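You operate a simulated robot arm through the tools that you are given. There is no shell and no other tool.

Carry out the task below with a simulated robot arm. There is one attempt and no reset: what you move stays moved.

Task
Swing the teal lid shut and clamp it down with both clamps.
Fine: lid first; blue and yellow clamp over it, each knob turned till its stripe meets the mark.

Only the result counts: the job must be done as asked and must still hold three seconds after the hand-in. Knocking over, shifting, dropping, spilling or breaking anything else fails it. Lids that push on must go on centred and level and be pressed home; caps that screw on are set level and turned clockwise until they are tight.

Robot
A 7-joint arm with a two-finger parallel gripper, fixed in place. Base frame: the origin is at the foot of the arm, x ahead of it, y to its left, z up. Lengths are in cm, angles in degrees, forces in N, time in s.
Its first joint turns from -166.0 to 166.0 degrees. Payload 4.4 kg.
The tool frame sits at the grasp point between the pads (the TCP): z along the fingers, y along the line on which they close. The tips reach 2.3 cm beyond it. The gripper opens to 9.4 cm. The fingers are 3.8 cm wide and 1 cm thick; the gripper's body (5.4 by 9.6 cm) begins 3.9 cm behind the TCP.
Orientation is that of the tool frame in the base frame, as [roll, pitch, yaw] about the fixed x, y, z axes, in that order (R = Rz(yaw) Ry(pitch) Rx(roll)). With the fingers straight down and closing along the base's y, the tool's x points along the base's -x, its y along +y and its z along -z.

Tools
- The arm moves only by the tool nudge_tool. Its argument "steps" is a list of rows, each a list of 7 numbers: the shift along the tool's x, y, z in cm, then the turn, a rotation vector about the tool's x, y, z in degrees, then the gripper command, from -1 (shut) to 1 (fully open), values between in proportion. In form: [[tx, ty, tz, ax, ay, az, hand], ...]. A call has 1 to 20 rows; each row is the pose to reach, as a shift and turn from the pose commanded when the call began, along the tool's axes at that moment. Rows are played at 5 a second. More than 5 cm and 8.6 degrees between two rows, or a gripper value outside its range, and nothing of the call is played. Where a pose cannot be reached the arm comes as near as it can. A force on the tool above 40 N (or 10 N above the force at the start of the call, whichever is more), or a blocked arm, ends the call early, and 0.2 s more pass. Each finger travels about 7.2 cm/s and halts on what it meets, pressing with about 41 N; the grip force reading is that of the motor and also rises with nothing between the fingers. The clock runs only during rows and for 0.2 s after the last one: add rows that repeat a pose to give the fingers time. The reply holds the time, the measured pose of the TCP, the force on the tool along the base axes, the opening and the grip force, in the units named above and with some noise, with the torque about the TCP (base axes, N m) and any sound that the robot's microphone picked up, and new pictures: "views" is both (left out), scene, wrist or none.
- Cameras (640 x 400 px; columns grow to the right, rows downward): "scene" is fixed at [5.31, -49.88, 135.82]; the picture's right is [0.76, -0.65, 0.00], its down [-0.13, -0.15, -0.98] and it looks along [0.64, 0.75, -0.20] (base axes); focal length 319 px, centre (320, 200). "wrist" rides on the gripper at [8.6, 1.6, -7.4] in the tool frame; the picture's right is [-0.18, 0.98, 0.00], its down [-0.58, -0.11, -0.81] and it looks along [-0.79, -0.15, 0.59] (tool axes); focal length 243 px, centre (320, 200). There is no depth. A picture from a camera that has moved, and an enlarged one, comes with that camera's place and axes in the base frame and with its lens.
- enlarge(camera, box): a new picture of the part [left, top, right, bottom] of that camera's present view, enlarged. The clock stands still meanwhile.
- hand_in(): hands the job in; it is judged then, once.

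Nothing tells you positions but the pictures and the camera data. Unless the task says otherwise, let go and move clear before handing in.

The tools are called after "Request:" as a command line: name --pt "numbers of a row" for each row, then --argument value for the rest, lists and objects as JSON in quotes. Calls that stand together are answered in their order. nudge_tool: Moves the arm, as the interface text tells. Its arguments: {"type":"object","properties":{"steps":{"type":"array","items":{"type":"array","items":{"type":"number"}}},"views":{"type":"string","enum":["both","scene","wrist","none"]}},"required":["steps"]} The other tools are called the same way: enlarge (camera, box) takes an enlarged picture of a part of a camera's view; hand_in () hands the job in.

At the start:

```text
time: 0.0
ee_pos: [79.4, 29.76, 122.77]
ee_rot: [-180.0, 0.0, -179.9]
force: [0.8, 0.4, -0.2]
wrist_torque: [0.0, 0.01, -0.02]
gripper_width: 9.4
gripper_force: 0.0
```

scene: 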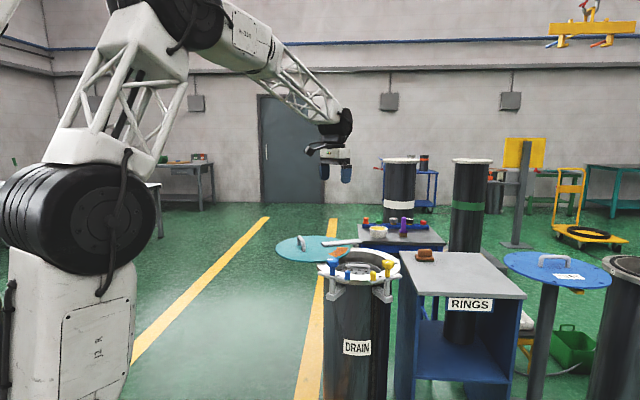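
wrist: 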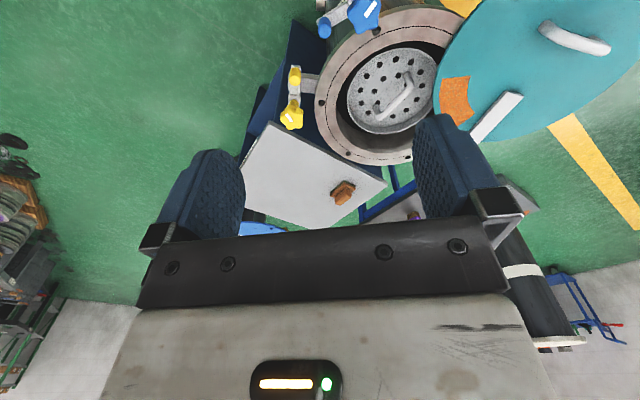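

I see a drum marked DRAIN with an open teal lid swung out to its side and two swing clamps with blue and yellow knobs. I'll look closer before moving.

Request:
enlarge --camera "scene" --box '[260, 210, 420, 310]'

Request:
enlarge --camera "wrist" --box '[240, 0, 640, 250]'

```text
4.00 times, centred on (340, 260) of scene
camera zoom: at [5.31, -49.88, 135.82], right [0.76, -0.65, 0.0], down [-0.13, -0.15, -0.98], along [0.64, 0.75, -0.2], focal length 1275 px, centre (240, -40)
```

zoom: 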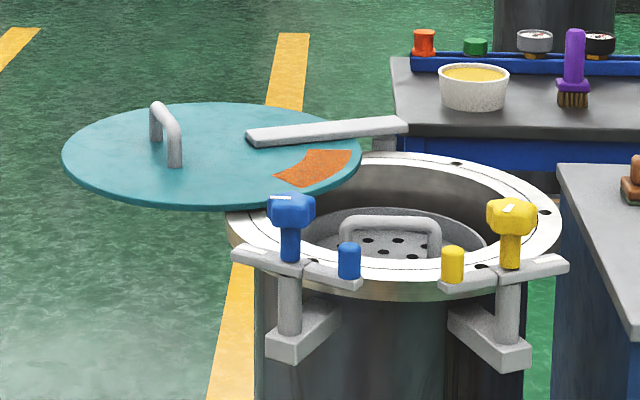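

```text
1.60 times, centred on (440, 125) of wrist
camera zoom: at [70.71, 31.33, 130.1], right [0.18, 0.98, 0.0], down [0.58, -0.11, 0.81], along [0.79, -0.15, -0.59], focal length 388 px, centre (128, 320)
```

zoom: 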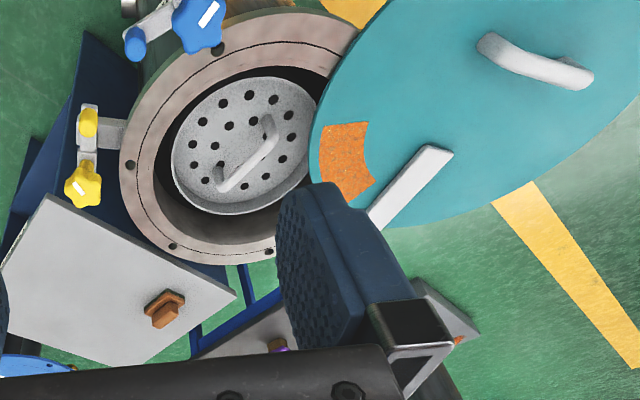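

The drum centre looks to be near (101, 38), rim about z 82. The yellow knob is near (98, 20, 89), the blue near (84, 35, 88), and the lid handle near (94, 68, 86). I'll move above the drum at height to get better views and test the reach.

Request:
nudge_tool --pt "-3 0 0 0 0 0 1" --pt "-6 2 0 0 0 0 0" --pt "-9 4 0 0 0 0 -1" --pt "-12 6 0 0 0 0 -1" --pt "-15 8 0 0 0 0 -1" --pt "-18 10 0 0 0 0 -1" --pt "-20 12 0 0 0 0 -1" --pt "-20 12 0 0 0 0 -1"

```text
time: 1.8
ee_pos: [99.53, 41.82, 122.79]
ee_rot: [179.9, 0.0, 180.0]
force: [0.1, 0.3, -0.7]
wrist_torque: [-0.03, -0.04, -0.01]
gripper_width: 0.0
gripper_force: 41.3
camera wrist: at [90.74, 43.49, 130.19], right [0.18, 0.98, 0.0], down [0.58, -0.11, 0.81], along [0.79, -0.15, -0.59], focal length 243 px, centre (320, 200)
```

scene: 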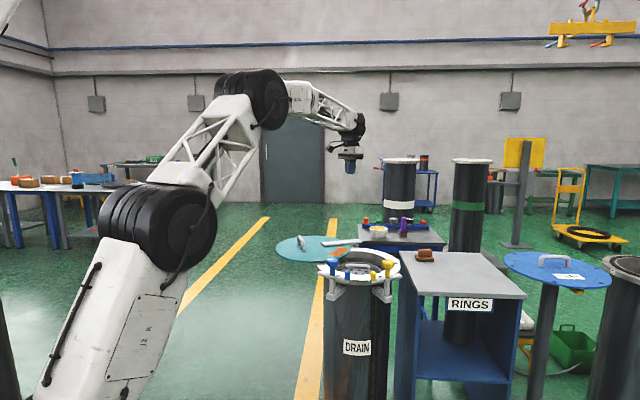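
wrist: 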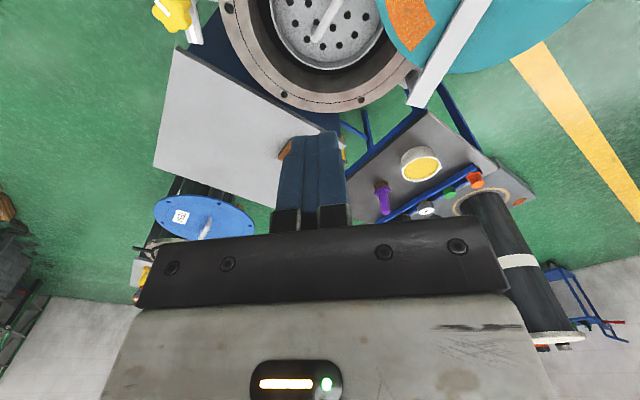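

The arm reaches well at this height. Next I'll tilt the tool so the wrist camera looks down over the lid and drum together.

Request:
nudge_tool --pt "3 2 -1 0 6 0 -1" --pt "6 4 -2 0 12 0 -1" --pt "9 6 -3 0 18 0 -1" --pt "12 8 -4 0 24 0 -1" --pt "15 10 -5 0 30 0 -1" --pt "15 10 -5 0 36 0 -1" --pt "15 10 -5 0 36 0 -1"

```text
time: 3.4
ee_pos: [84.61, 51.58, 127.76]
ee_rot: [180.0, -36.0, -180.0]
force: [0.6, -0.6, 0.2]
wrist_torque: [0.02, -0.03, 0.0]
gripper_width: 0.0
gripper_force: 41.4
camera wrist: at [81.8, 53.35, 138.89], right [0.15, 0.98, -0.11], down [0.94, -0.11, 0.31], along [0.29, -0.15, -0.94], focal length 243 px, centre (320, 200)
```

scene: 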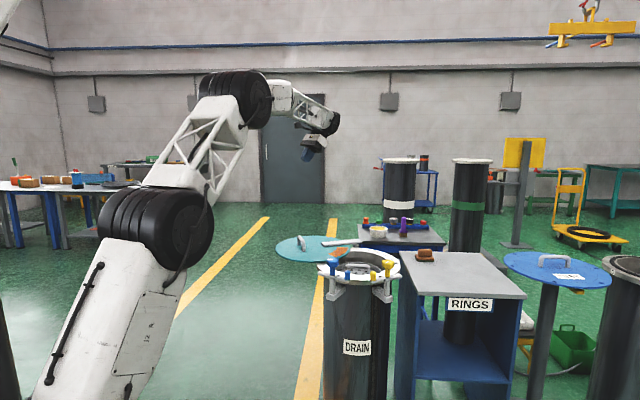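
wrist: 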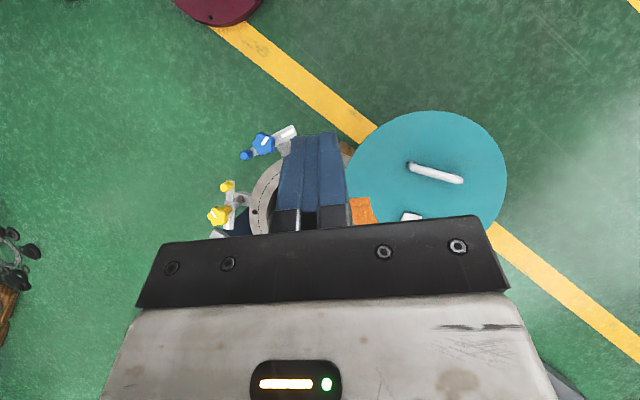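

The fingers hide the pivot, so I'll shift forward.

Request:
nudge_tool --pt "-3.3 0 -2.4 0 0 0 -1" --pt "-6.6 0 -4.8 0 0 0 -1" --pt "-9.9 0 -7.2 0 0 0 -1" --pt "-13.2 0 -9.6 0 0 0 -1" --pt "-16.5 0 -12 0 0 0 -1" --pt "-16.5 0 -12 0 0 0 -1" --views "wrist"

Request:
enlarge --camera "wrist" --box '[200, 0, 520, 200]'

```text
time: 4.8
ee_pos: [94.22, 47.94, 120.24]
ee_rot: [179.9, -35.9, 179.9]
force: [-0.2, -0.3, -0.3]
wrist_torque: [0.03, 0.01, -0.02]
gripper_width: 0.0
gripper_force: 40.8
out of reach, approached as far as the arm can: row 1, 2, 3, 4, 5, 6
camera wrist: at [91.46, 49.72, 131.34], right [0.15, 0.98, -0.11], down [0.94, -0.11, 0.31], along [0.3, -0.15, -0.94], focal length 243 px, centre (320, 200)
```

wrist: 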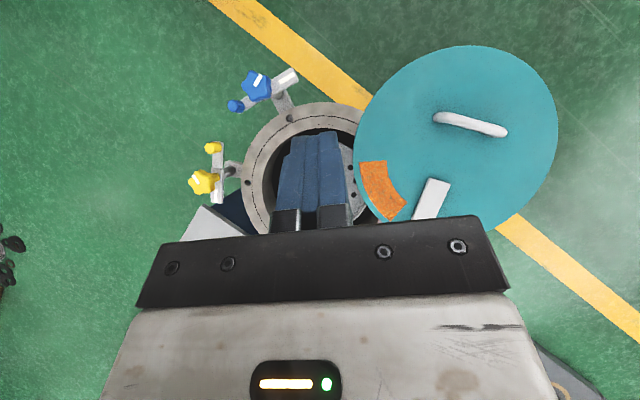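

```text
2.00 times, centred on (360, 100) of wrist
camera zoom: at [91.46, 49.72, 131.34], right [0.15, 0.98, -0.11], down [0.94, -0.11, 0.31], along [0.3, -0.15, -0.94], focal length 485 px, centre (240, 400)
```

zoom: 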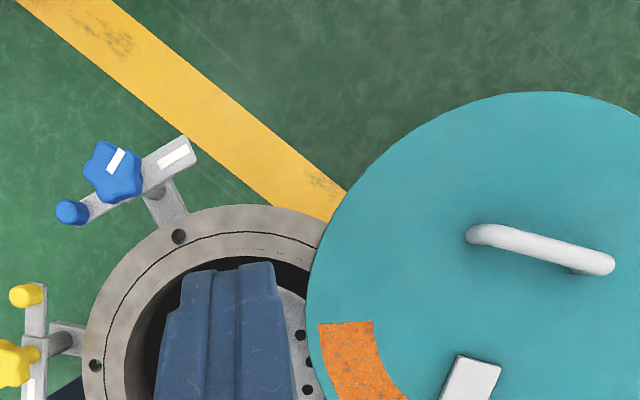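

The lid pivots on a post near (120, 57), and the handle runs roughly from (93.5, 65) to (97.6, 75), top about z 86.7. Each knob has a white stripe, and each clamp bar has a white mark on its outer end. I'll set the tool upright again and check which pose the commands start from.

Request:
nudge_tool --pt "0 0 0 0 -7 0 -1" --pt "0 0 0 0 -14 0 -1" --pt "0 0 0 0 -21 0 -1" --pt "0 0 0 0 -28 0 0" --pt "0 0 0 0 -36 0 0" --pt "0 0 0 0 -36 0 0" --views "none"

```text
time: 6.2
ee_pos: [93.9, 48.26, 120.89]
ee_rot: [179.9, 0.1, 180.0]
force: [0.1, 0.0, 0.1]
wrist_torque: [0.01, 0.01, 0.03]
gripper_width: 4.68
gripper_force: 0.0
```

The tool is upright at (93.9, 48.3, 120.9), and the commands start from the pose actually reached. Next I'll yaw so the fingers close across the handle, and come lower near it.

Request:
nudge_tool --pt "0.2 1 2 0 0 -8.3 0" --pt "0.5 2 4 0 0 -16.6 0" --pt "0.8 3 6 0 0 -25 0" --pt "1 4 8 0 0 -33.3 0" --pt "1.3 5 10 0 0 -41.7 0" --pt "1.5 6 12 0 0 -50 0" --pt "1.8 7 14 0 0 -58.3 0" --pt "2 7 16 0 0 -66.7 0" --pt "2 7 16 0 0 -66.7 0"

```text
time: 8.2
ee_pos: [92.04, 55.34, 105.08]
ee_rot: [180.0, 0.1, -113.2]
force: [0.0, -0.9, 0.1]
wrist_torque: [-0.03, 0.04, 0.0]
gripper_width: 4.69
gripper_force: 0.0
camera wrist: at [87.06, 48.21, 112.56], right [-0.83, 0.56, 0.0], down [0.33, 0.49, 0.81], along [0.45, 0.67, -0.59], focal length 243 px, centre (320, 200)
```

scene: 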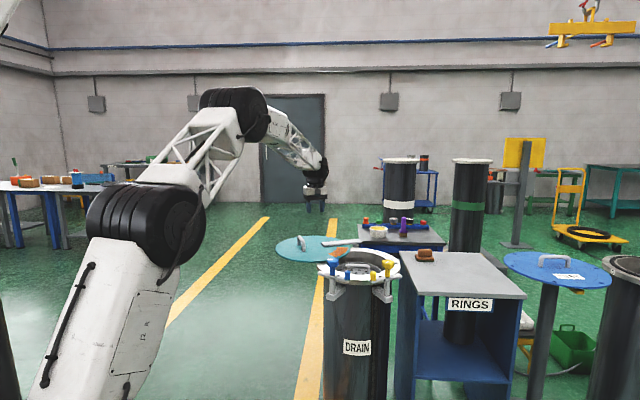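
wrist: 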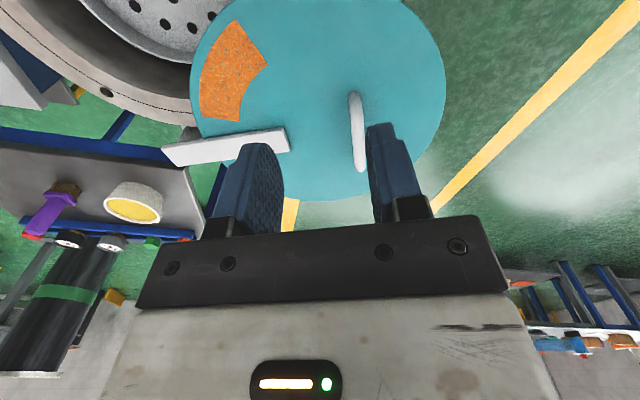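

The handle agrees with the earlier estimate: from (92.5, 63.3) to (96.9, 74.5). I'll move to just above its near end.

Request:
nudge_tool --pt "-3.5 1 3 0 0 -0.5 0" --pt "-7 2 6 0 0 -1 0" --pt "-10.6 2.8 9 0 0 -1.5 0" --pt "-10.6 2.8 12.5 0 0 -1.5 0" --pt "-10.6 2.8 12.5 0 0 -1.5 0"

Request:
enlarge --camera "scene" --box '[260, 190, 420, 290]'

```text
time: 9.4
ee_pos: [93.5, 65.94, 92.41]
ee_rot: [180.0, 0.1, -111.7]
force: [-0.4, 0.8, -0.1]
wrist_torque: [-0.01, 0.01, 0.03]
gripper_width: 4.68
gripper_force: 0.0
camera wrist: at [88.7, 58.59, 99.88], right [-0.84, 0.54, 0.0], down [0.32, 0.5, 0.81], along [0.43, 0.68, -0.59], focal length 243 px, centre (320, 200)
```

scene: 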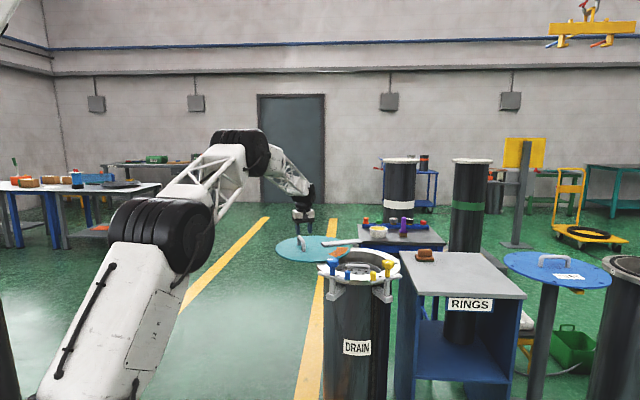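
wrist: 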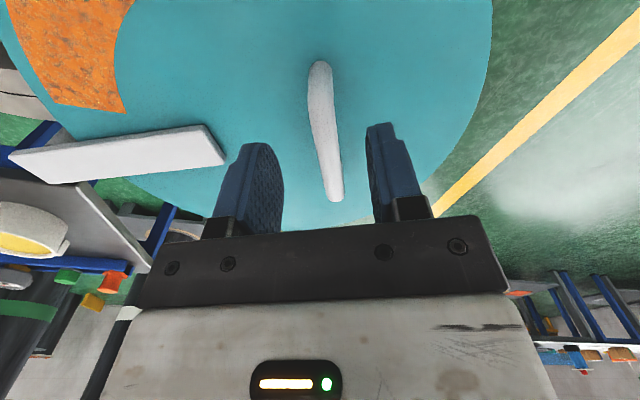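

```text
4.00 times, centred on (340, 240) of scene
camera zoom: at [5.31, -49.88, 135.82], right [0.76, -0.65, 0.0], down [-0.13, -0.15, -0.98], along [0.64, 0.75, -0.2], focal length 1275 px, centre (240, 40)
```

zoom: 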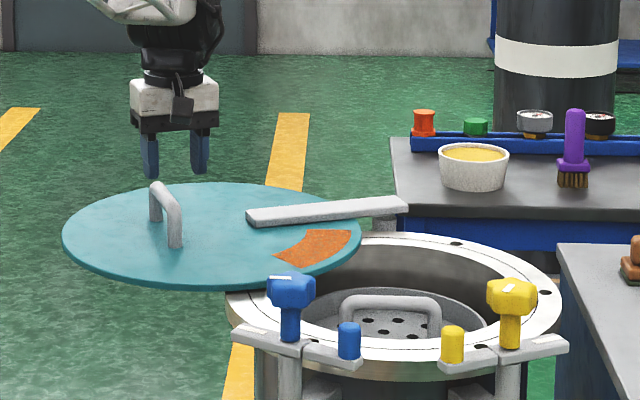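

The fingers straddle the handle near its near end. I'll descend with a slight correction and look before closing.

Request:
nudge_tool --pt "0 0.4 2 0 0 1.5 0" --pt "0 0.4 4 0 0 1.5 0" --pt "0 0.4 5.5 0 0 1.5 0" --pt "0 0.4 6.7 0 0 1.5 0" --pt "0 0.4 6.7 0 0 1.5 0"

Request:
enlarge --camera "scene" --box '[260, 190, 420, 290]'

```text
time: 10.6
ee_pos: [93.4, 66.39, 85.82]
ee_rot: [-179.9, 0.0, -113.3]
force: [0.1, 0.3, 0.4]
wrist_torque: [0.01, 0.0, -0.01]
gripper_width: 4.74
gripper_force: 0.0
camera wrist: at [88.36, 59.05, 93.25], right [-0.83, 0.56, 0.0], down [0.33, 0.49, 0.81], along [0.45, 0.67, -0.59], focal length 243 px, centre (320, 200)
```

scene: 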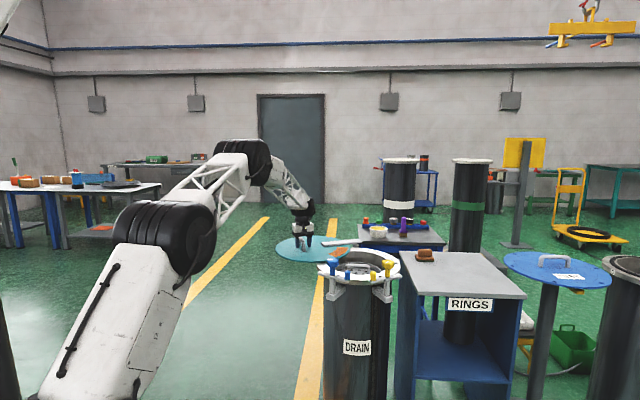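
wrist: 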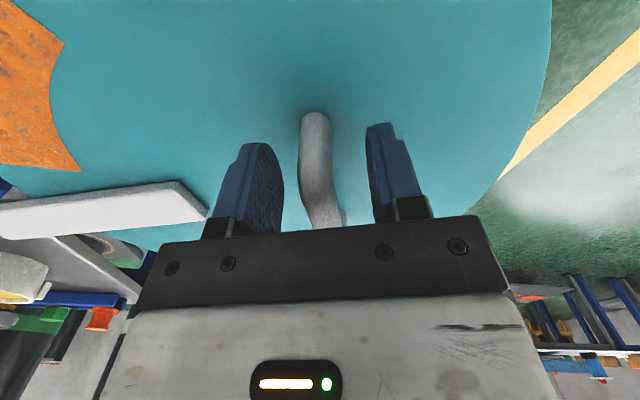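

```text
4.00 times, centred on (340, 240) of scene
camera zoom: at [5.31, -49.88, 135.82], right [0.76, -0.65, 0.0], down [-0.13, -0.15, -0.98], along [0.64, 0.75, -0.2], focal length 1275 px, centre (240, 40)
```

zoom: 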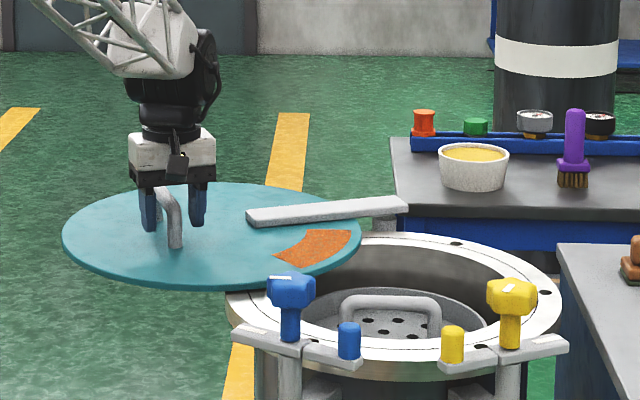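

The fingers are well placed around the handle. I'll close on it and try the first few degrees of the swing.

Request:
nudge_tool --pt "0 0 0 0 0 0 -1" --pt "0 0 0 0 0 0 -1" --pt "0 0 0 0 0 0 -1" --pt "0 0 0 0 0 0 -1" --pt "0.96 -0.1 0 0 0 -2 -1" --pt "1.92 -0.23 0 0 0 -4 -1" --pt "2.87 -0.4 0 0 0 -6 -1"

Request:
enlarge --camera "scene" --box '[260, 190, 420, 290]'

```text
time: 11.3
ee_pos: [93.51, 66.11, 85.87]
ee_rot: [-179.9, 0.1, -113.4]
force: [5.9, -1.2, -4.4]
wrist_torque: [0.09, 0.01, -0.11]
gripper_width: 1.78
gripper_force: 44.8
stopped in row 3: the force on the tool passed its limit at 42 N (the readings are from after the stop); the commanded pose is now the measured one
camera wrist: at [88.56, 58.83, 93.24], right [-0.83, 0.56, 0.0], down [0.33, 0.49, 0.81], along [0.45, 0.67, -0.59], focal length 243 px, centre (320, 200)
```

scene: 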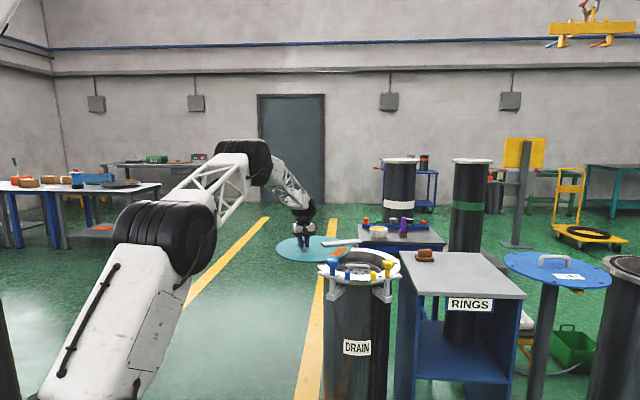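
wrist: 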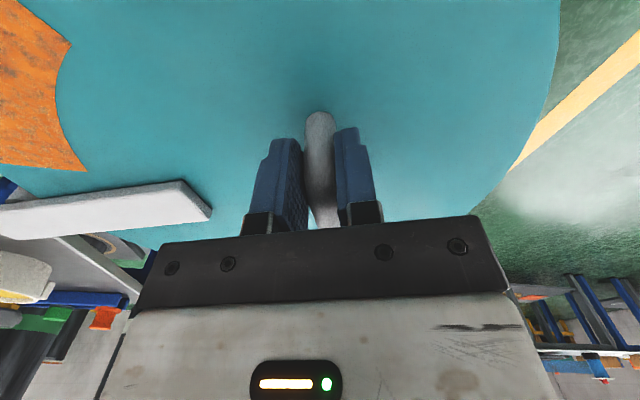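

```text
4.00 times, centred on (340, 240) of scene
camera zoom: at [5.31, -49.88, 135.82], right [0.76, -0.65, 0.0], down [-0.13, -0.15, -0.98], along [0.64, 0.75, -0.2], focal length 1275 px, centre (240, 40)
```

zoom: 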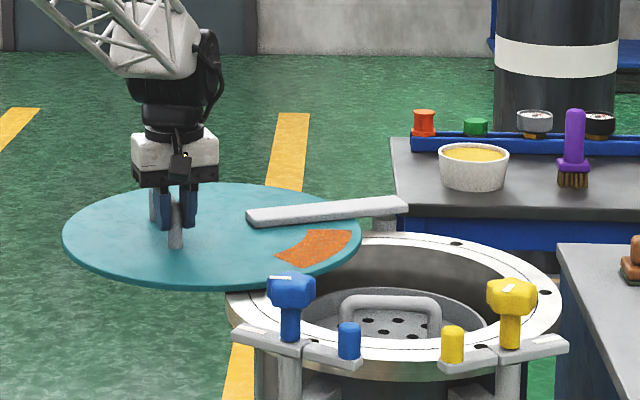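

The fingers hold the handle at 1.8 cm wide; the stop came from the force spike when they touched. Now I'll start the swing slowly.

Request:
nudge_tool --pt "0 0 0 0 0 0 -1" --pt "0.48 -0.04 0 0 0 -1 -1" --pt "0.96 -0.1 0 0 0 -2 -1" --pt "1.44 -0.16 0 0 0 -3 -1" --pt "1.92 -0.23 0 0 0 -4 -1" --pt "2.4 -0.31 0 0 0 -5 -1" --pt "2.87 -0.4 0 0 0 -6 -1"

Request:
enlarge --camera "scene" --box '[260, 190, 420, 290]'

```text
time: 12.4
ee_pos: [93.24, 64.36, 85.81]
ee_rot: [-179.8, 0.1, -110.4]
force: [7.9, -2.0, -4.3]
wrist_torque: [-0.48, 0.02, -0.01]
gripper_width: 1.79
gripper_force: 45.4
stopped in row 5: the force on the tool passed its limit at 44 N (the readings are from after the stop); the commanded pose is now the measured one
camera wrist: at [88.57, 56.92, 93.23], right [-0.86, 0.52, 0.0], down [0.3, 0.51, 0.81], along [0.42, 0.69, -0.59], focal length 243 px, centre (320, 200)
```

scene: 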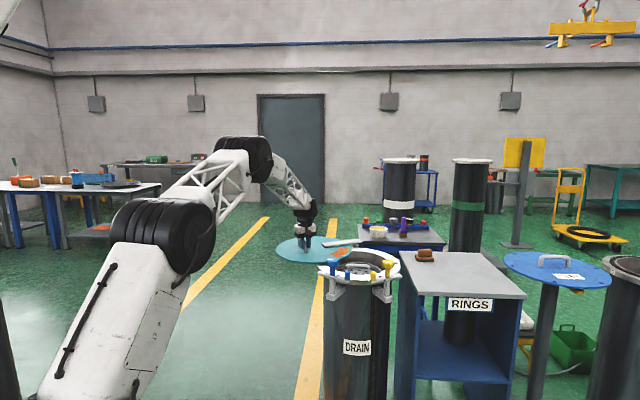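
wrist: 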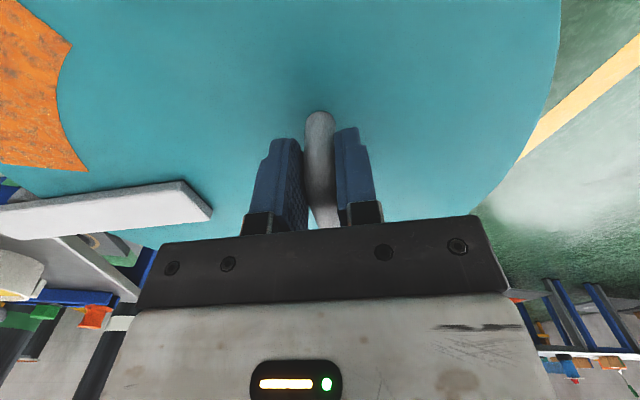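

```text
4.00 times, centred on (340, 240) of scene
camera zoom: at [5.31, -49.88, 135.82], right [0.76, -0.65, 0.0], down [-0.13, -0.15, -0.98], along [0.64, 0.75, -0.2], focal length 1275 px, centre (240, 40)
```

zoom: 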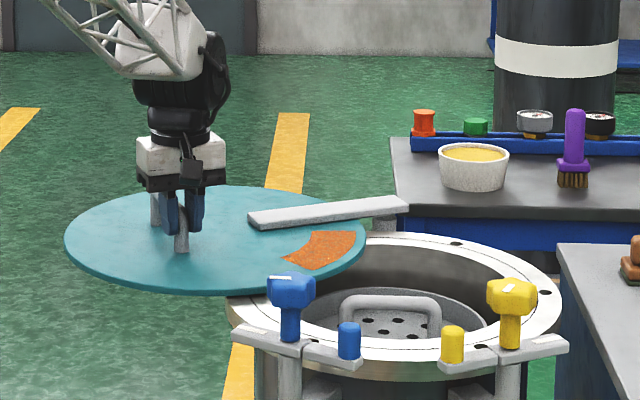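

The lid swings. I'll look at its pivot to get the arc centre right.

Request:
enlarge --camera "wrist" --box '[0, 160, 224, 300]'

Request:
enlarge --camera "scene" --box '[310, 220, 390, 270]'

```text
2.86 times, centred on (112, 230) of wrist
camera zoom: at [88.57, 56.92, 93.23], right [-0.86, 0.52, 0.0], down [0.3, 0.51, 0.81], along [0.42, 0.69, -0.59], focal length 693 px, centre (914, 114)
```

zoom: 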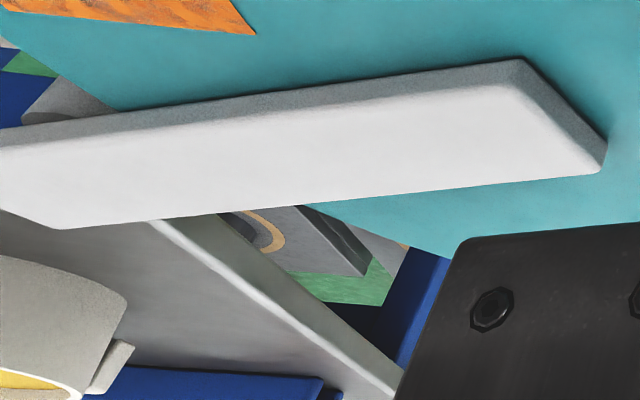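

```text
8.00 times, centred on (350, 245) of scene
camera zoom: at [5.31, -49.88, 135.82], right [0.76, -0.65, 0.0], down [-0.13, -0.15, -0.98], along [0.64, 0.75, -0.2], focal length 2549 px, centre (80, -160)
```

zoom: 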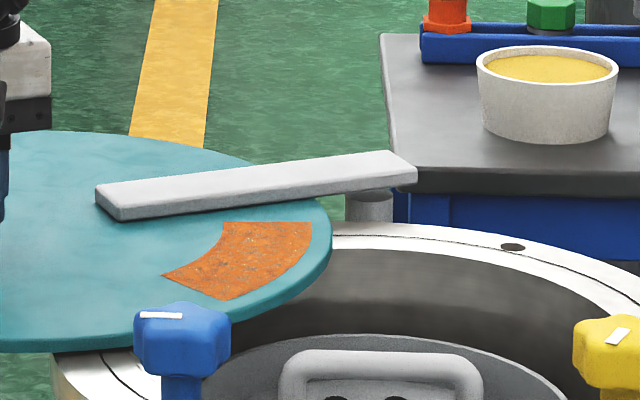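

The pivot is near (121, 57). I'll carry on slowly and watch the force.

Request:
nudge_tool --pt "0.25 -0.03 0 0 0 -0.5 -1" --pt "0.5 -0.06 0 0 0 -1 -1" --pt "0.74 -0.09 0 0 0 -1.5 -1" --pt "0.99 -0.12 0 0 0 -2 -1" --pt "1.24 -0.16 0 0 0 -2.5 -1" --pt "1.49 -0.2 0 0 0 -3 -1" --pt "1.73 -0.24 0 0 0 -3.5 -1" --pt "1.98 -0.28 0 0 0 -4 -1" --views "none"

```text
time: 13.5
ee_pos: [93.04, 63.16, 85.89]
ee_rot: [-179.7, 0.1, -108.3]
force: [11.9, -1.8, -2.4]
wrist_torque: [0.12, -0.01, -0.03]
gripper_width: 1.81
gripper_force: 44.3
stopped in row 5: the force on the tool passed its limit at 42 N (the readings are from after the stop); the commanded pose is now the measured one
```

The force points in +x, so my arc drifts away from the pivot. I'll ease inward a little and see.

Request:
nudge_tool --pt "-0.03 -0.1 0 0 0 0 -1" --pt "-0.07 -0.2 0 0 0 0 -1" --pt "-0.07 -0.2 0 0 0 0 -1" --views "none"

```text
time: 14.3
ee_pos: [93.05, 63.34, 85.71]
ee_rot: [-179.9, 0.1, -108.2]
force: [-24.0, 3.4, 5.6]
wrist_torque: [-0.33, 0.88, 0.08]
gripper_width: 1.78
gripper_force: 44.9
```

The arm is very stiff, so a rigid grip needs an exact arc. Instead I'll release, then push the handle's far leg from outside with closed fingers, which leaves the lid free to find its own arc.

Request:
nudge_tool --pt "0 0 0 0 0 0 0" --pt "0 0 0 0 0 0 0" --pt "0 0 -3 0 0 0 0" --pt "0 0 -7 0 0 0 0" --pt "0 0 -7 0 0 0 0"

Request:
enlarge --camera "scene" --box '[260, 190, 420, 290]'

```text
time: 15.5
ee_pos: [93.22, 63.4, 92.58]
ee_rot: [-179.7, 0.0, -108.2]
force: [0.0, 0.2, -0.3]
wrist_torque: [0.02, -0.01, 0.0]
gripper_width: 4.69
gripper_force: 0.0
camera wrist: at [88.8, 55.76, 100.07], right [-0.88, 0.48, 0.0], down [0.28, 0.52, 0.81], along [0.39, 0.71, -0.59], focal length 243 px, centre (320, 200)
```

scene: 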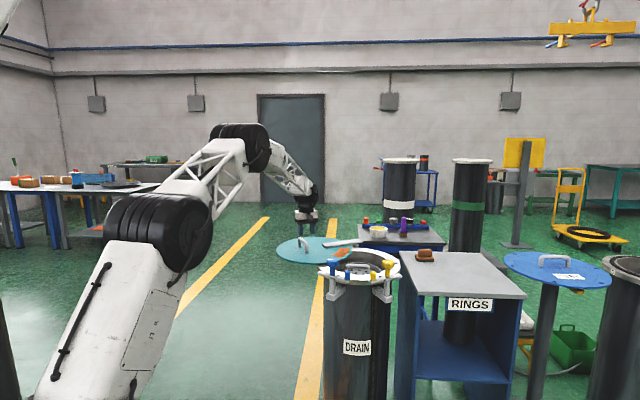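
wrist: 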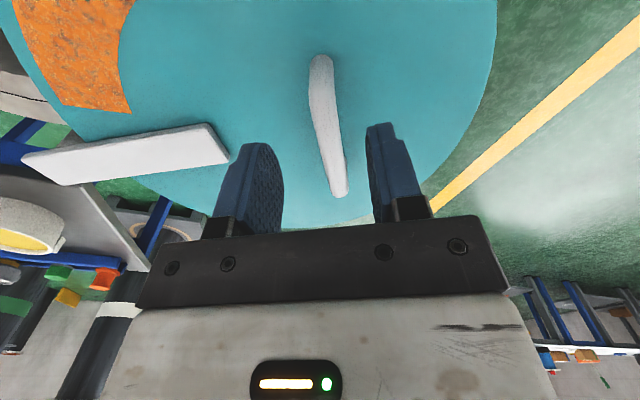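

```text
4.00 times, centred on (340, 240) of scene
camera zoom: at [5.31, -49.88, 135.82], right [0.76, -0.65, 0.0], down [-0.13, -0.15, -0.98], along [0.64, 0.75, -0.2], focal length 1275 px, centre (240, 40)
```

zoom: 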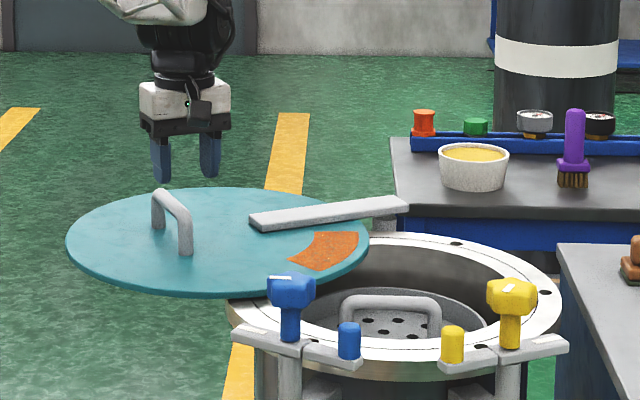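

The handle's far end is at about (95.8, 72.3). I'll close the fingers and move beyond it, staying high.

Request:
nudge_tool --pt "-3 0 0 0 0 0 -1" --pt "-6 0.1 0 0 0 0 -1" --pt "-9 0.1 0 0 0 0 -1" --pt "-12.2 0.2 0 0 0 0 -1" --pt "-12.2 0.2 0 0 0 0 -1"

Request:
enlarge --camera "scene" --box '[260, 190, 420, 290]'

```text
time: 16.7
ee_pos: [96.49, 74.88, 92.8]
ee_rot: [-179.7, 0.2, -108.1]
force: [-0.6, 0.4, -0.7]
wrist_torque: [-0.02, 0.0, 0.0]
gripper_width: 0.03
gripper_force: 41.4
camera wrist: at [92.2, 67.31, 100.24], right [-0.88, 0.48, 0.0], down [0.28, 0.52, 0.81], along [0.39, 0.71, -0.59], focal length 243 px, centre (320, 200)
```

scene: 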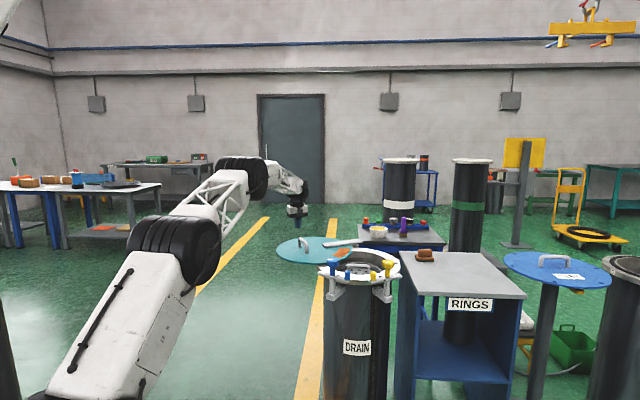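
wrist: 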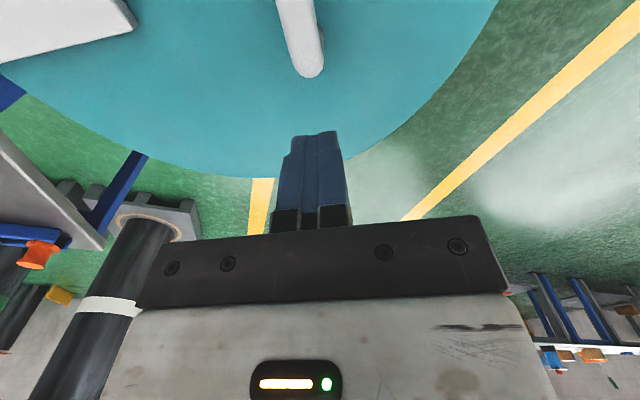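

```text
4.00 times, centred on (340, 240) of scene
camera zoom: at [5.31, -49.88, 135.82], right [0.76, -0.65, 0.0], down [-0.13, -0.15, -0.98], along [0.64, 0.75, -0.2], focal length 1275 px, centre (240, 40)
```

zoom: 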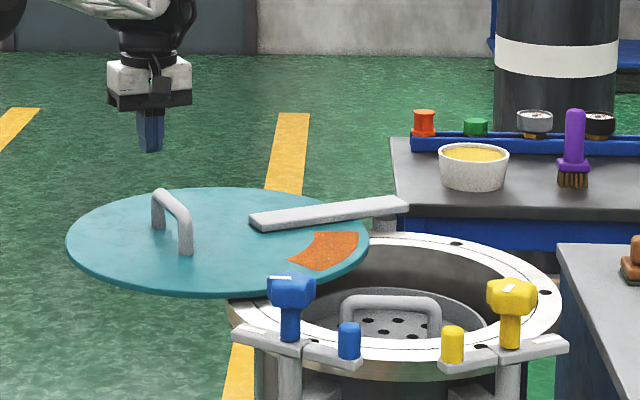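

The arm reaches here. I'll go a bit further out for clearance, then down to handle height.

Request:
nudge_tool --pt "-1.5 0 0 0 0 0 -1" --pt "-1.5 0 2.5 0 0 0 -1" --pt "-1.5 0 5 0 0 0 -1" --pt "-1.5 0 7.2 0 0 0 -1" --pt "-1.5 0 7.2 0 0 0 -1"

Request:
enlarge --camera "scene" --box '[260, 190, 420, 290]'

```text
time: 17.9
ee_pos: [97.17, 76.38, 85.78]
ee_rot: [-179.8, 0.1, -108.2]
force: [0.1, 0.1, 0.9]
wrist_torque: [0.0, 0.01, -0.01]
gripper_width: 0.03
gripper_force: 41.4
camera wrist: at [92.82, 68.78, 93.1], right [-0.88, 0.48, 0.0], down [0.28, 0.52, 0.81], along [0.39, 0.71, -0.59], focal length 243 px, centre (320, 200)
```

scene: 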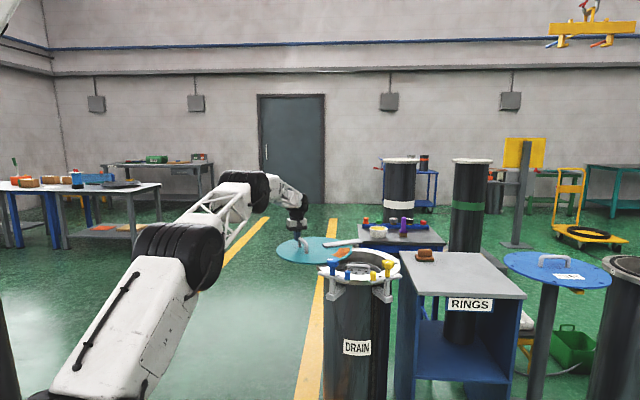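
wrist: 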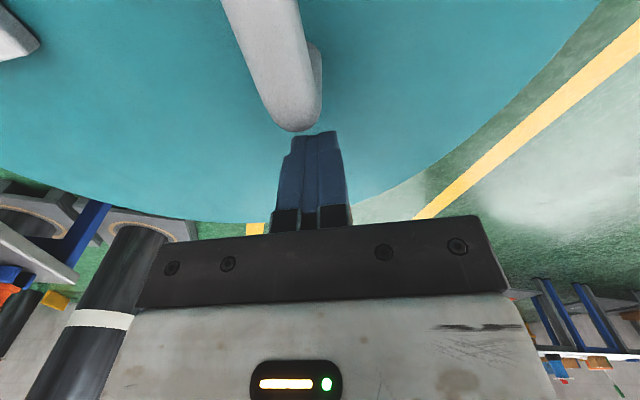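

```text
4.00 times, centred on (340, 240) of scene
camera zoom: at [5.31, -49.88, 135.82], right [0.76, -0.65, 0.0], down [-0.13, -0.15, -0.98], along [0.64, 0.75, -0.2], focal length 1275 px, centre (240, 40)
```

zoom: 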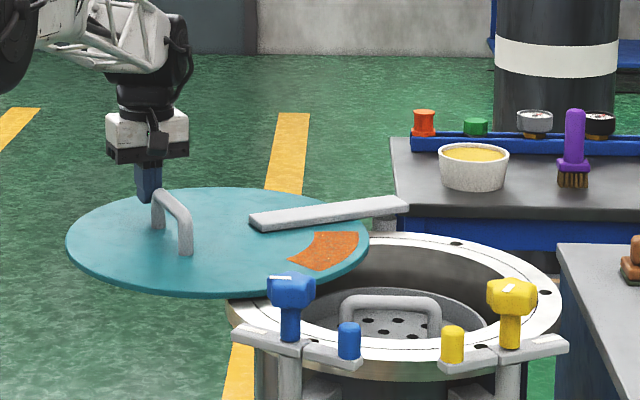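

The closed fingers stand just outside the far leg, above the lid. Now I'll push gently along the arc.

Request:
nudge_tool --pt "0.5 0 0 0 0 0 -1" --pt "1.0 0 0 0 0 0 -1" --pt "1.75 0.23 0 0 0 -1.5 -1" --pt "2.5 0.43 0 0 0 -3 -1" --pt "3.25 0.62 0 0 0 -4.5 -1" --pt "4.01 0.79 0 0 0 -6 -1" --pt "4.78 0.94 0 0 0 -7.5 -1" --pt "5.55 1.07 0 0 0 -9 -1" --pt "6.32 1.17 0 0 0 -10.5 -1" --pt "7.09 1.26 0 0 0 -12 -1" --pt "7.87 1.33 0 0 0 -13.5 -1" --pt "8.65 1.38 0 0 0 -15 -1"

Request:
enlarge --camera "scene" --box '[260, 190, 420, 290]'

```text
time: 20.5
ee_pos: [93.34, 68.74, 85.51]
ee_rot: [-179.7, 0.0, -93.2]
force: [0.0, 0.0, -1.0]
wrist_torque: [-0.01, -0.03, -0.01]
gripper_width: 0.0
gripper_force: 41.1
camera wrist: at [91.12, 60.2, 92.91], right [-0.97, 0.24, 0.0], down [0.14, 0.57, 0.81], along [0.2, 0.78, -0.59], focal length 243 px, centre (320, 200)
```

scene: 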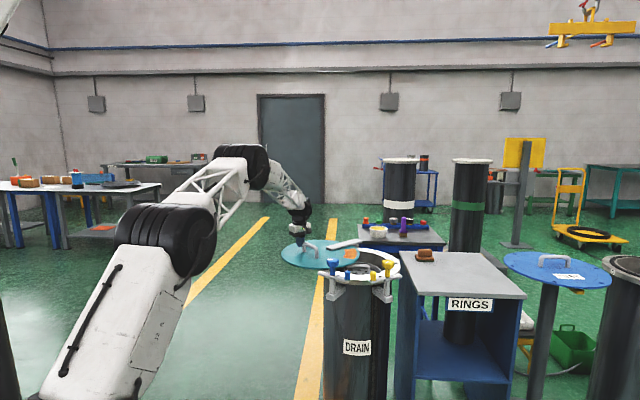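
wrist: 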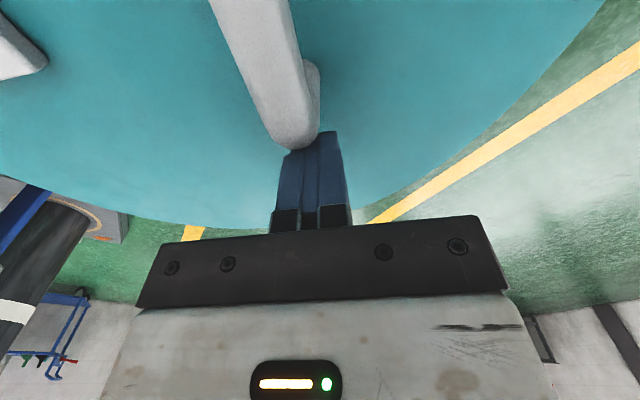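

```text
4.00 times, centred on (340, 240) of scene
camera zoom: at [5.31, -49.88, 135.82], right [0.76, -0.65, 0.0], down [-0.13, -0.15, -0.98], along [0.64, 0.75, -0.2], focal length 1275 px, centre (240, 40)
```

zoom: 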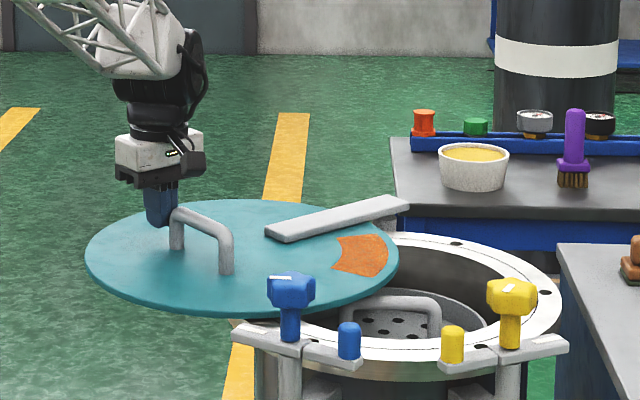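

The push works with almost no force, and the lid has turned about 20°. I'll recentre the fingers on the leg, which sits about 0.6 cm to one side, and continue another 30°.

Request:
nudge_tool --pt "-0.6 0 0 0 0 0 -1" --pt "-0.6 -0.7 0 0 0 0 -1" --pt "0 -0.7 0 0 0 0 -1" --pt "0.97 -0.4 0 0 0 -2 -1" --pt "1.94 -0.13 0 0 0 -4 -1" --pt "2.93 0.1 0 0 0 -6 -1" --pt "3.92 0.3 0 0 0 -8 -1" --pt "4.92 0.47 0 0 0 -10 -1" --pt "5.93 0.6 0 0 0 -12 -1" --pt "6.94 0.69 0 0 0 -14 -1" --pt "7.95 0.75 0 0 0 -16 -1" --pt "8.96 0.78 0 0 0 -18 -1" --pt "9.97 0.76 0 0 0 -20 -1" --pt "10.99 0.72 0 0 0 -22 -1" --pt "12 0.64 0 0 0 -24 -1" --pt "13 0.52 0 0 0 -26 -1" --pt "14 0.37 0 0 0 -28 -1" --pt "15 0.18 0 0 0 -30 -1"

Request:
enlarge --camera "scene" --box '[260, 190, 420, 290]'

```text
time: 24.3
ee_pos: [92.2, 53.59, 85.58]
ee_rot: [-179.8, -0.1, -63.3]
force: [0.8, 0.1, 0.1]
wrist_torque: [-0.03, 0.02, 0.02]
gripper_width: 0.01
gripper_force: 41.0
camera wrist: at [94.53, 45.32, 93.02], right [-0.96, -0.28, 0.0], down [-0.17, 0.57, 0.81], along [-0.22, 0.77, -0.59], focal length 243 px, centre (320, 200)
```

scene: 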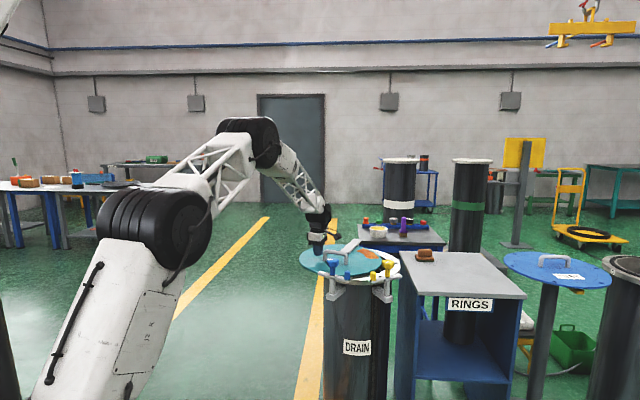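
wrist: 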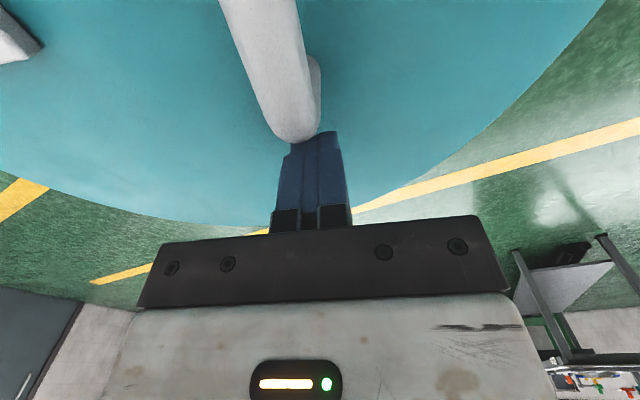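

```text
4.00 times, centred on (340, 240) of scene
camera zoom: at [5.31, -49.88, 135.82], right [0.76, -0.65, 0.0], down [-0.13, -0.15, -0.98], along [0.64, 0.75, -0.2], focal length 1275 px, centre (240, 40)
```

zoom: 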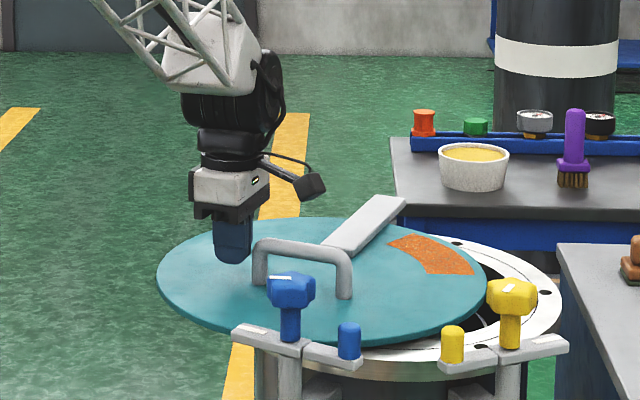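

The lid is past halfway. I'll continue another 12°.

Request:
nudge_tool --pt "0.97 0.3 0 0 0 -2 -1" --pt "1.95 0.56 0 0 0 -4 -1" --pt "2.95 0.79 0 0 0 -6 -1" --pt "3.94 0.98 0 0 0 -8 -1" --pt "4.95 1.14 0 0 0 -10 -1" --pt "5.96 1.27 0 0 0 -12 -1"

Request:
enlarge --camera "scene" --box '[260, 190, 420, 290]'

```text
time: 25.7
ee_pos: [93.88, 47.87, 85.61]
ee_rot: [-179.8, -0.1, -51.2]
force: [0.4, 0.1, 0.9]
wrist_torque: [0.0, 0.0, 0.01]
gripper_width: 0.0
gripper_force: 40.3
camera wrist: at [98.06, 40.13, 93.17], right [-0.88, -0.47, 0.0], down [-0.28, 0.52, 0.81], along [-0.38, 0.71, -0.59], focal length 243 px, centre (320, 200)
```

scene: 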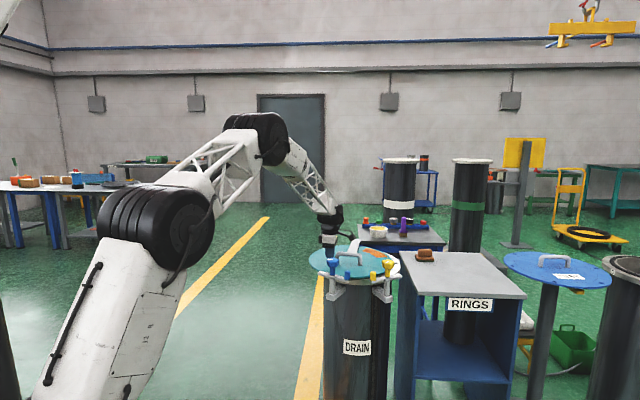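
wrist: 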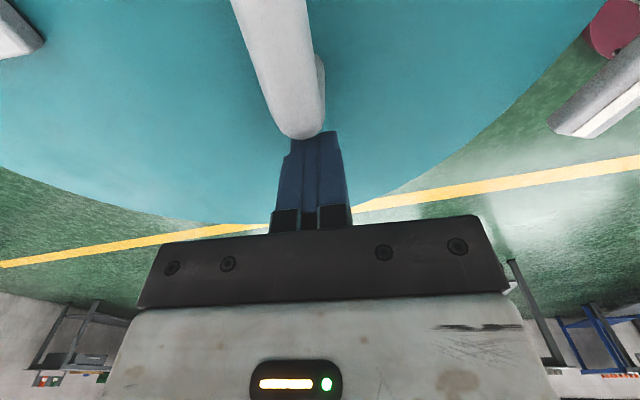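

```text
4.00 times, centred on (340, 240) of scene
camera zoom: at [5.31, -49.88, 135.82], right [0.76, -0.65, 0.0], down [-0.13, -0.15, -0.98], along [0.64, 0.75, -0.2], focal length 1275 px, centre (240, 40)
```

zoom: 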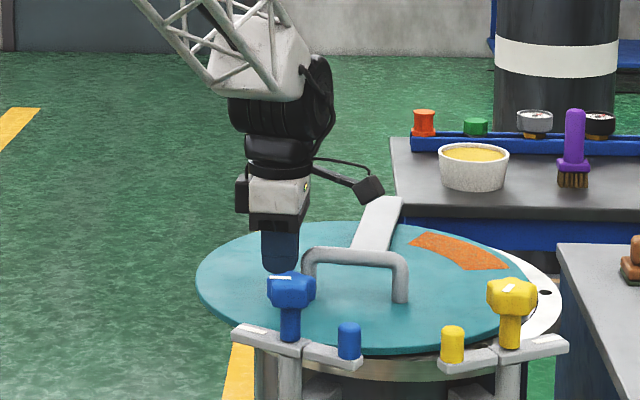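

About 8–9° remain. I'll push 6° more, then finish in small steps.

Request:
nudge_tool --pt "0.49 0.15 0 0 0 -1 -1" --pt "0.97 0.3 0 0 0 -2 -1" --pt "1.46 0.43 0 0 0 -3 -1" --pt "1.95 0.56 0 0 0 -4 -1" --pt "2.45 0.68 0 0 0 -5 -1" --pt "2.95 0.79 0 0 0 -6 -1"

Request:
enlarge --camera "scene" --box '[300, 230, 412, 300]'

```text
time: 27.1
ee_pos: [94.99, 44.97, 85.49]
ee_rot: [-179.9, -0.1, -45.2]
force: [0.3, 0.9, 0.2]
wrist_torque: [0.0, 0.01, 0.0]
gripper_width: 0.01
gripper_force: 40.8
camera wrist: at [99.87, 37.76, 93.02], right [-0.83, -0.56, 0.0], down [-0.34, 0.49, 0.81], along [-0.45, 0.67, -0.59], focal length 243 px, centre (320, 200)
```

scene: 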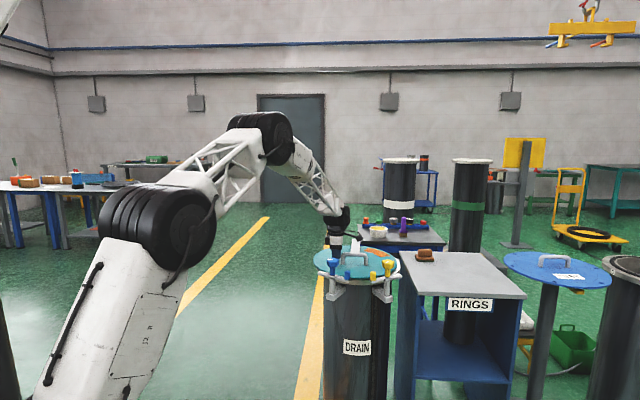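
wrist: 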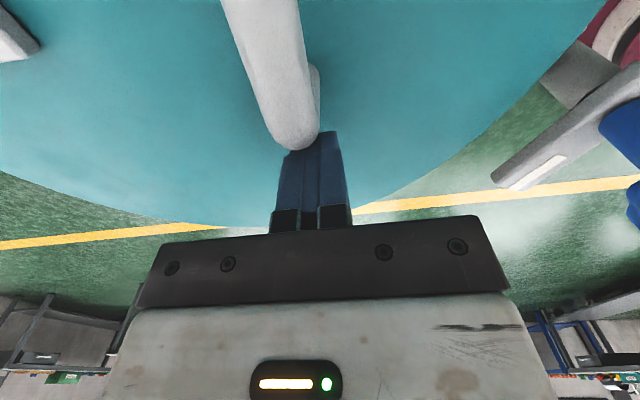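

```text
5.71 times, centred on (356, 265) of scene
camera zoom: at [5.31, -49.88, 135.82], right [0.76, -0.65, 0.0], down [-0.13, -0.15, -0.98], along [0.64, 0.75, -0.2], focal length 1821 px, centre (114, -171)
```

zoom: 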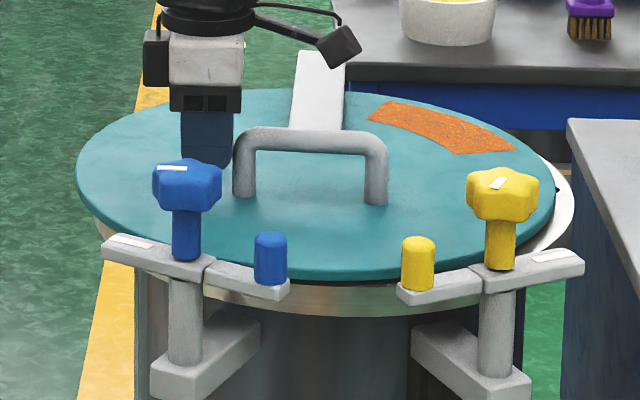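

The lid is about 5° short. I'll continue with small steps.

Request:
nudge_tool --pt "0.49 0.15 0 0 0 -1 -1" --pt "0.97 0.3 0 0 0 -2 -1" --pt "1.46 0.43 0 0 0 -3 -1" --pt "1.95 0.56 0 0 0 -4 -1"

Request:
enlarge --camera "scene" --box '[300, 230, 412, 300]'

```text
time: 28.1
ee_pos: [95.99, 43.24, 85.65]
ee_rot: [-179.8, -0.1, -41.1]
force: [-18.0, 6.0, 4.4]
wrist_torque: [0.02, 0.32, -0.09]
gripper_width: 0.0
gripper_force: 41.1
camera wrist: at [101.27, 36.42, 93.18], right [-0.79, -0.62, 0.0], down [-0.37, 0.46, 0.81], along [-0.5, 0.63, -0.59], focal length 243 px, centre (320, 200)
```

scene: 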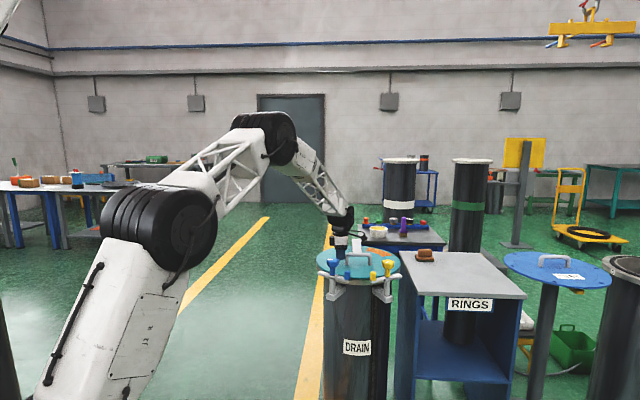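
wrist: 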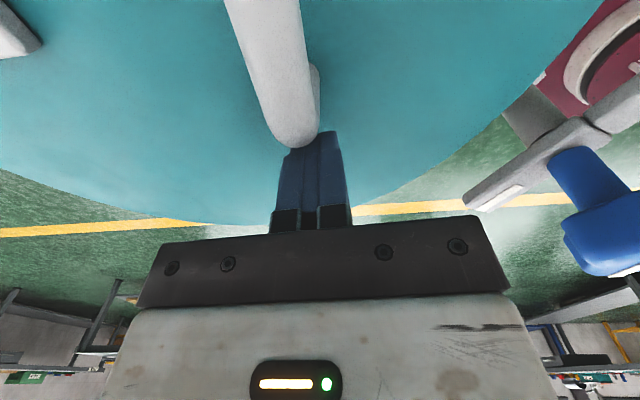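

```text
5.71 times, centred on (356, 265) of scene
camera zoom: at [5.31, -49.88, 135.82], right [0.76, -0.65, 0.0], down [-0.13, -0.15, -0.98], along [0.64, 0.75, -0.2], focal length 1821 px, centre (114, -171)
```

zoom: 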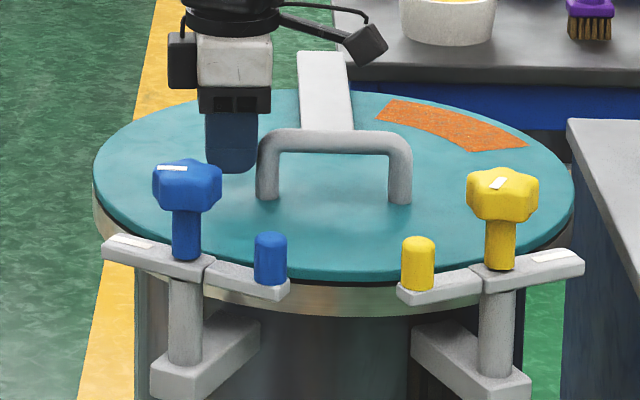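

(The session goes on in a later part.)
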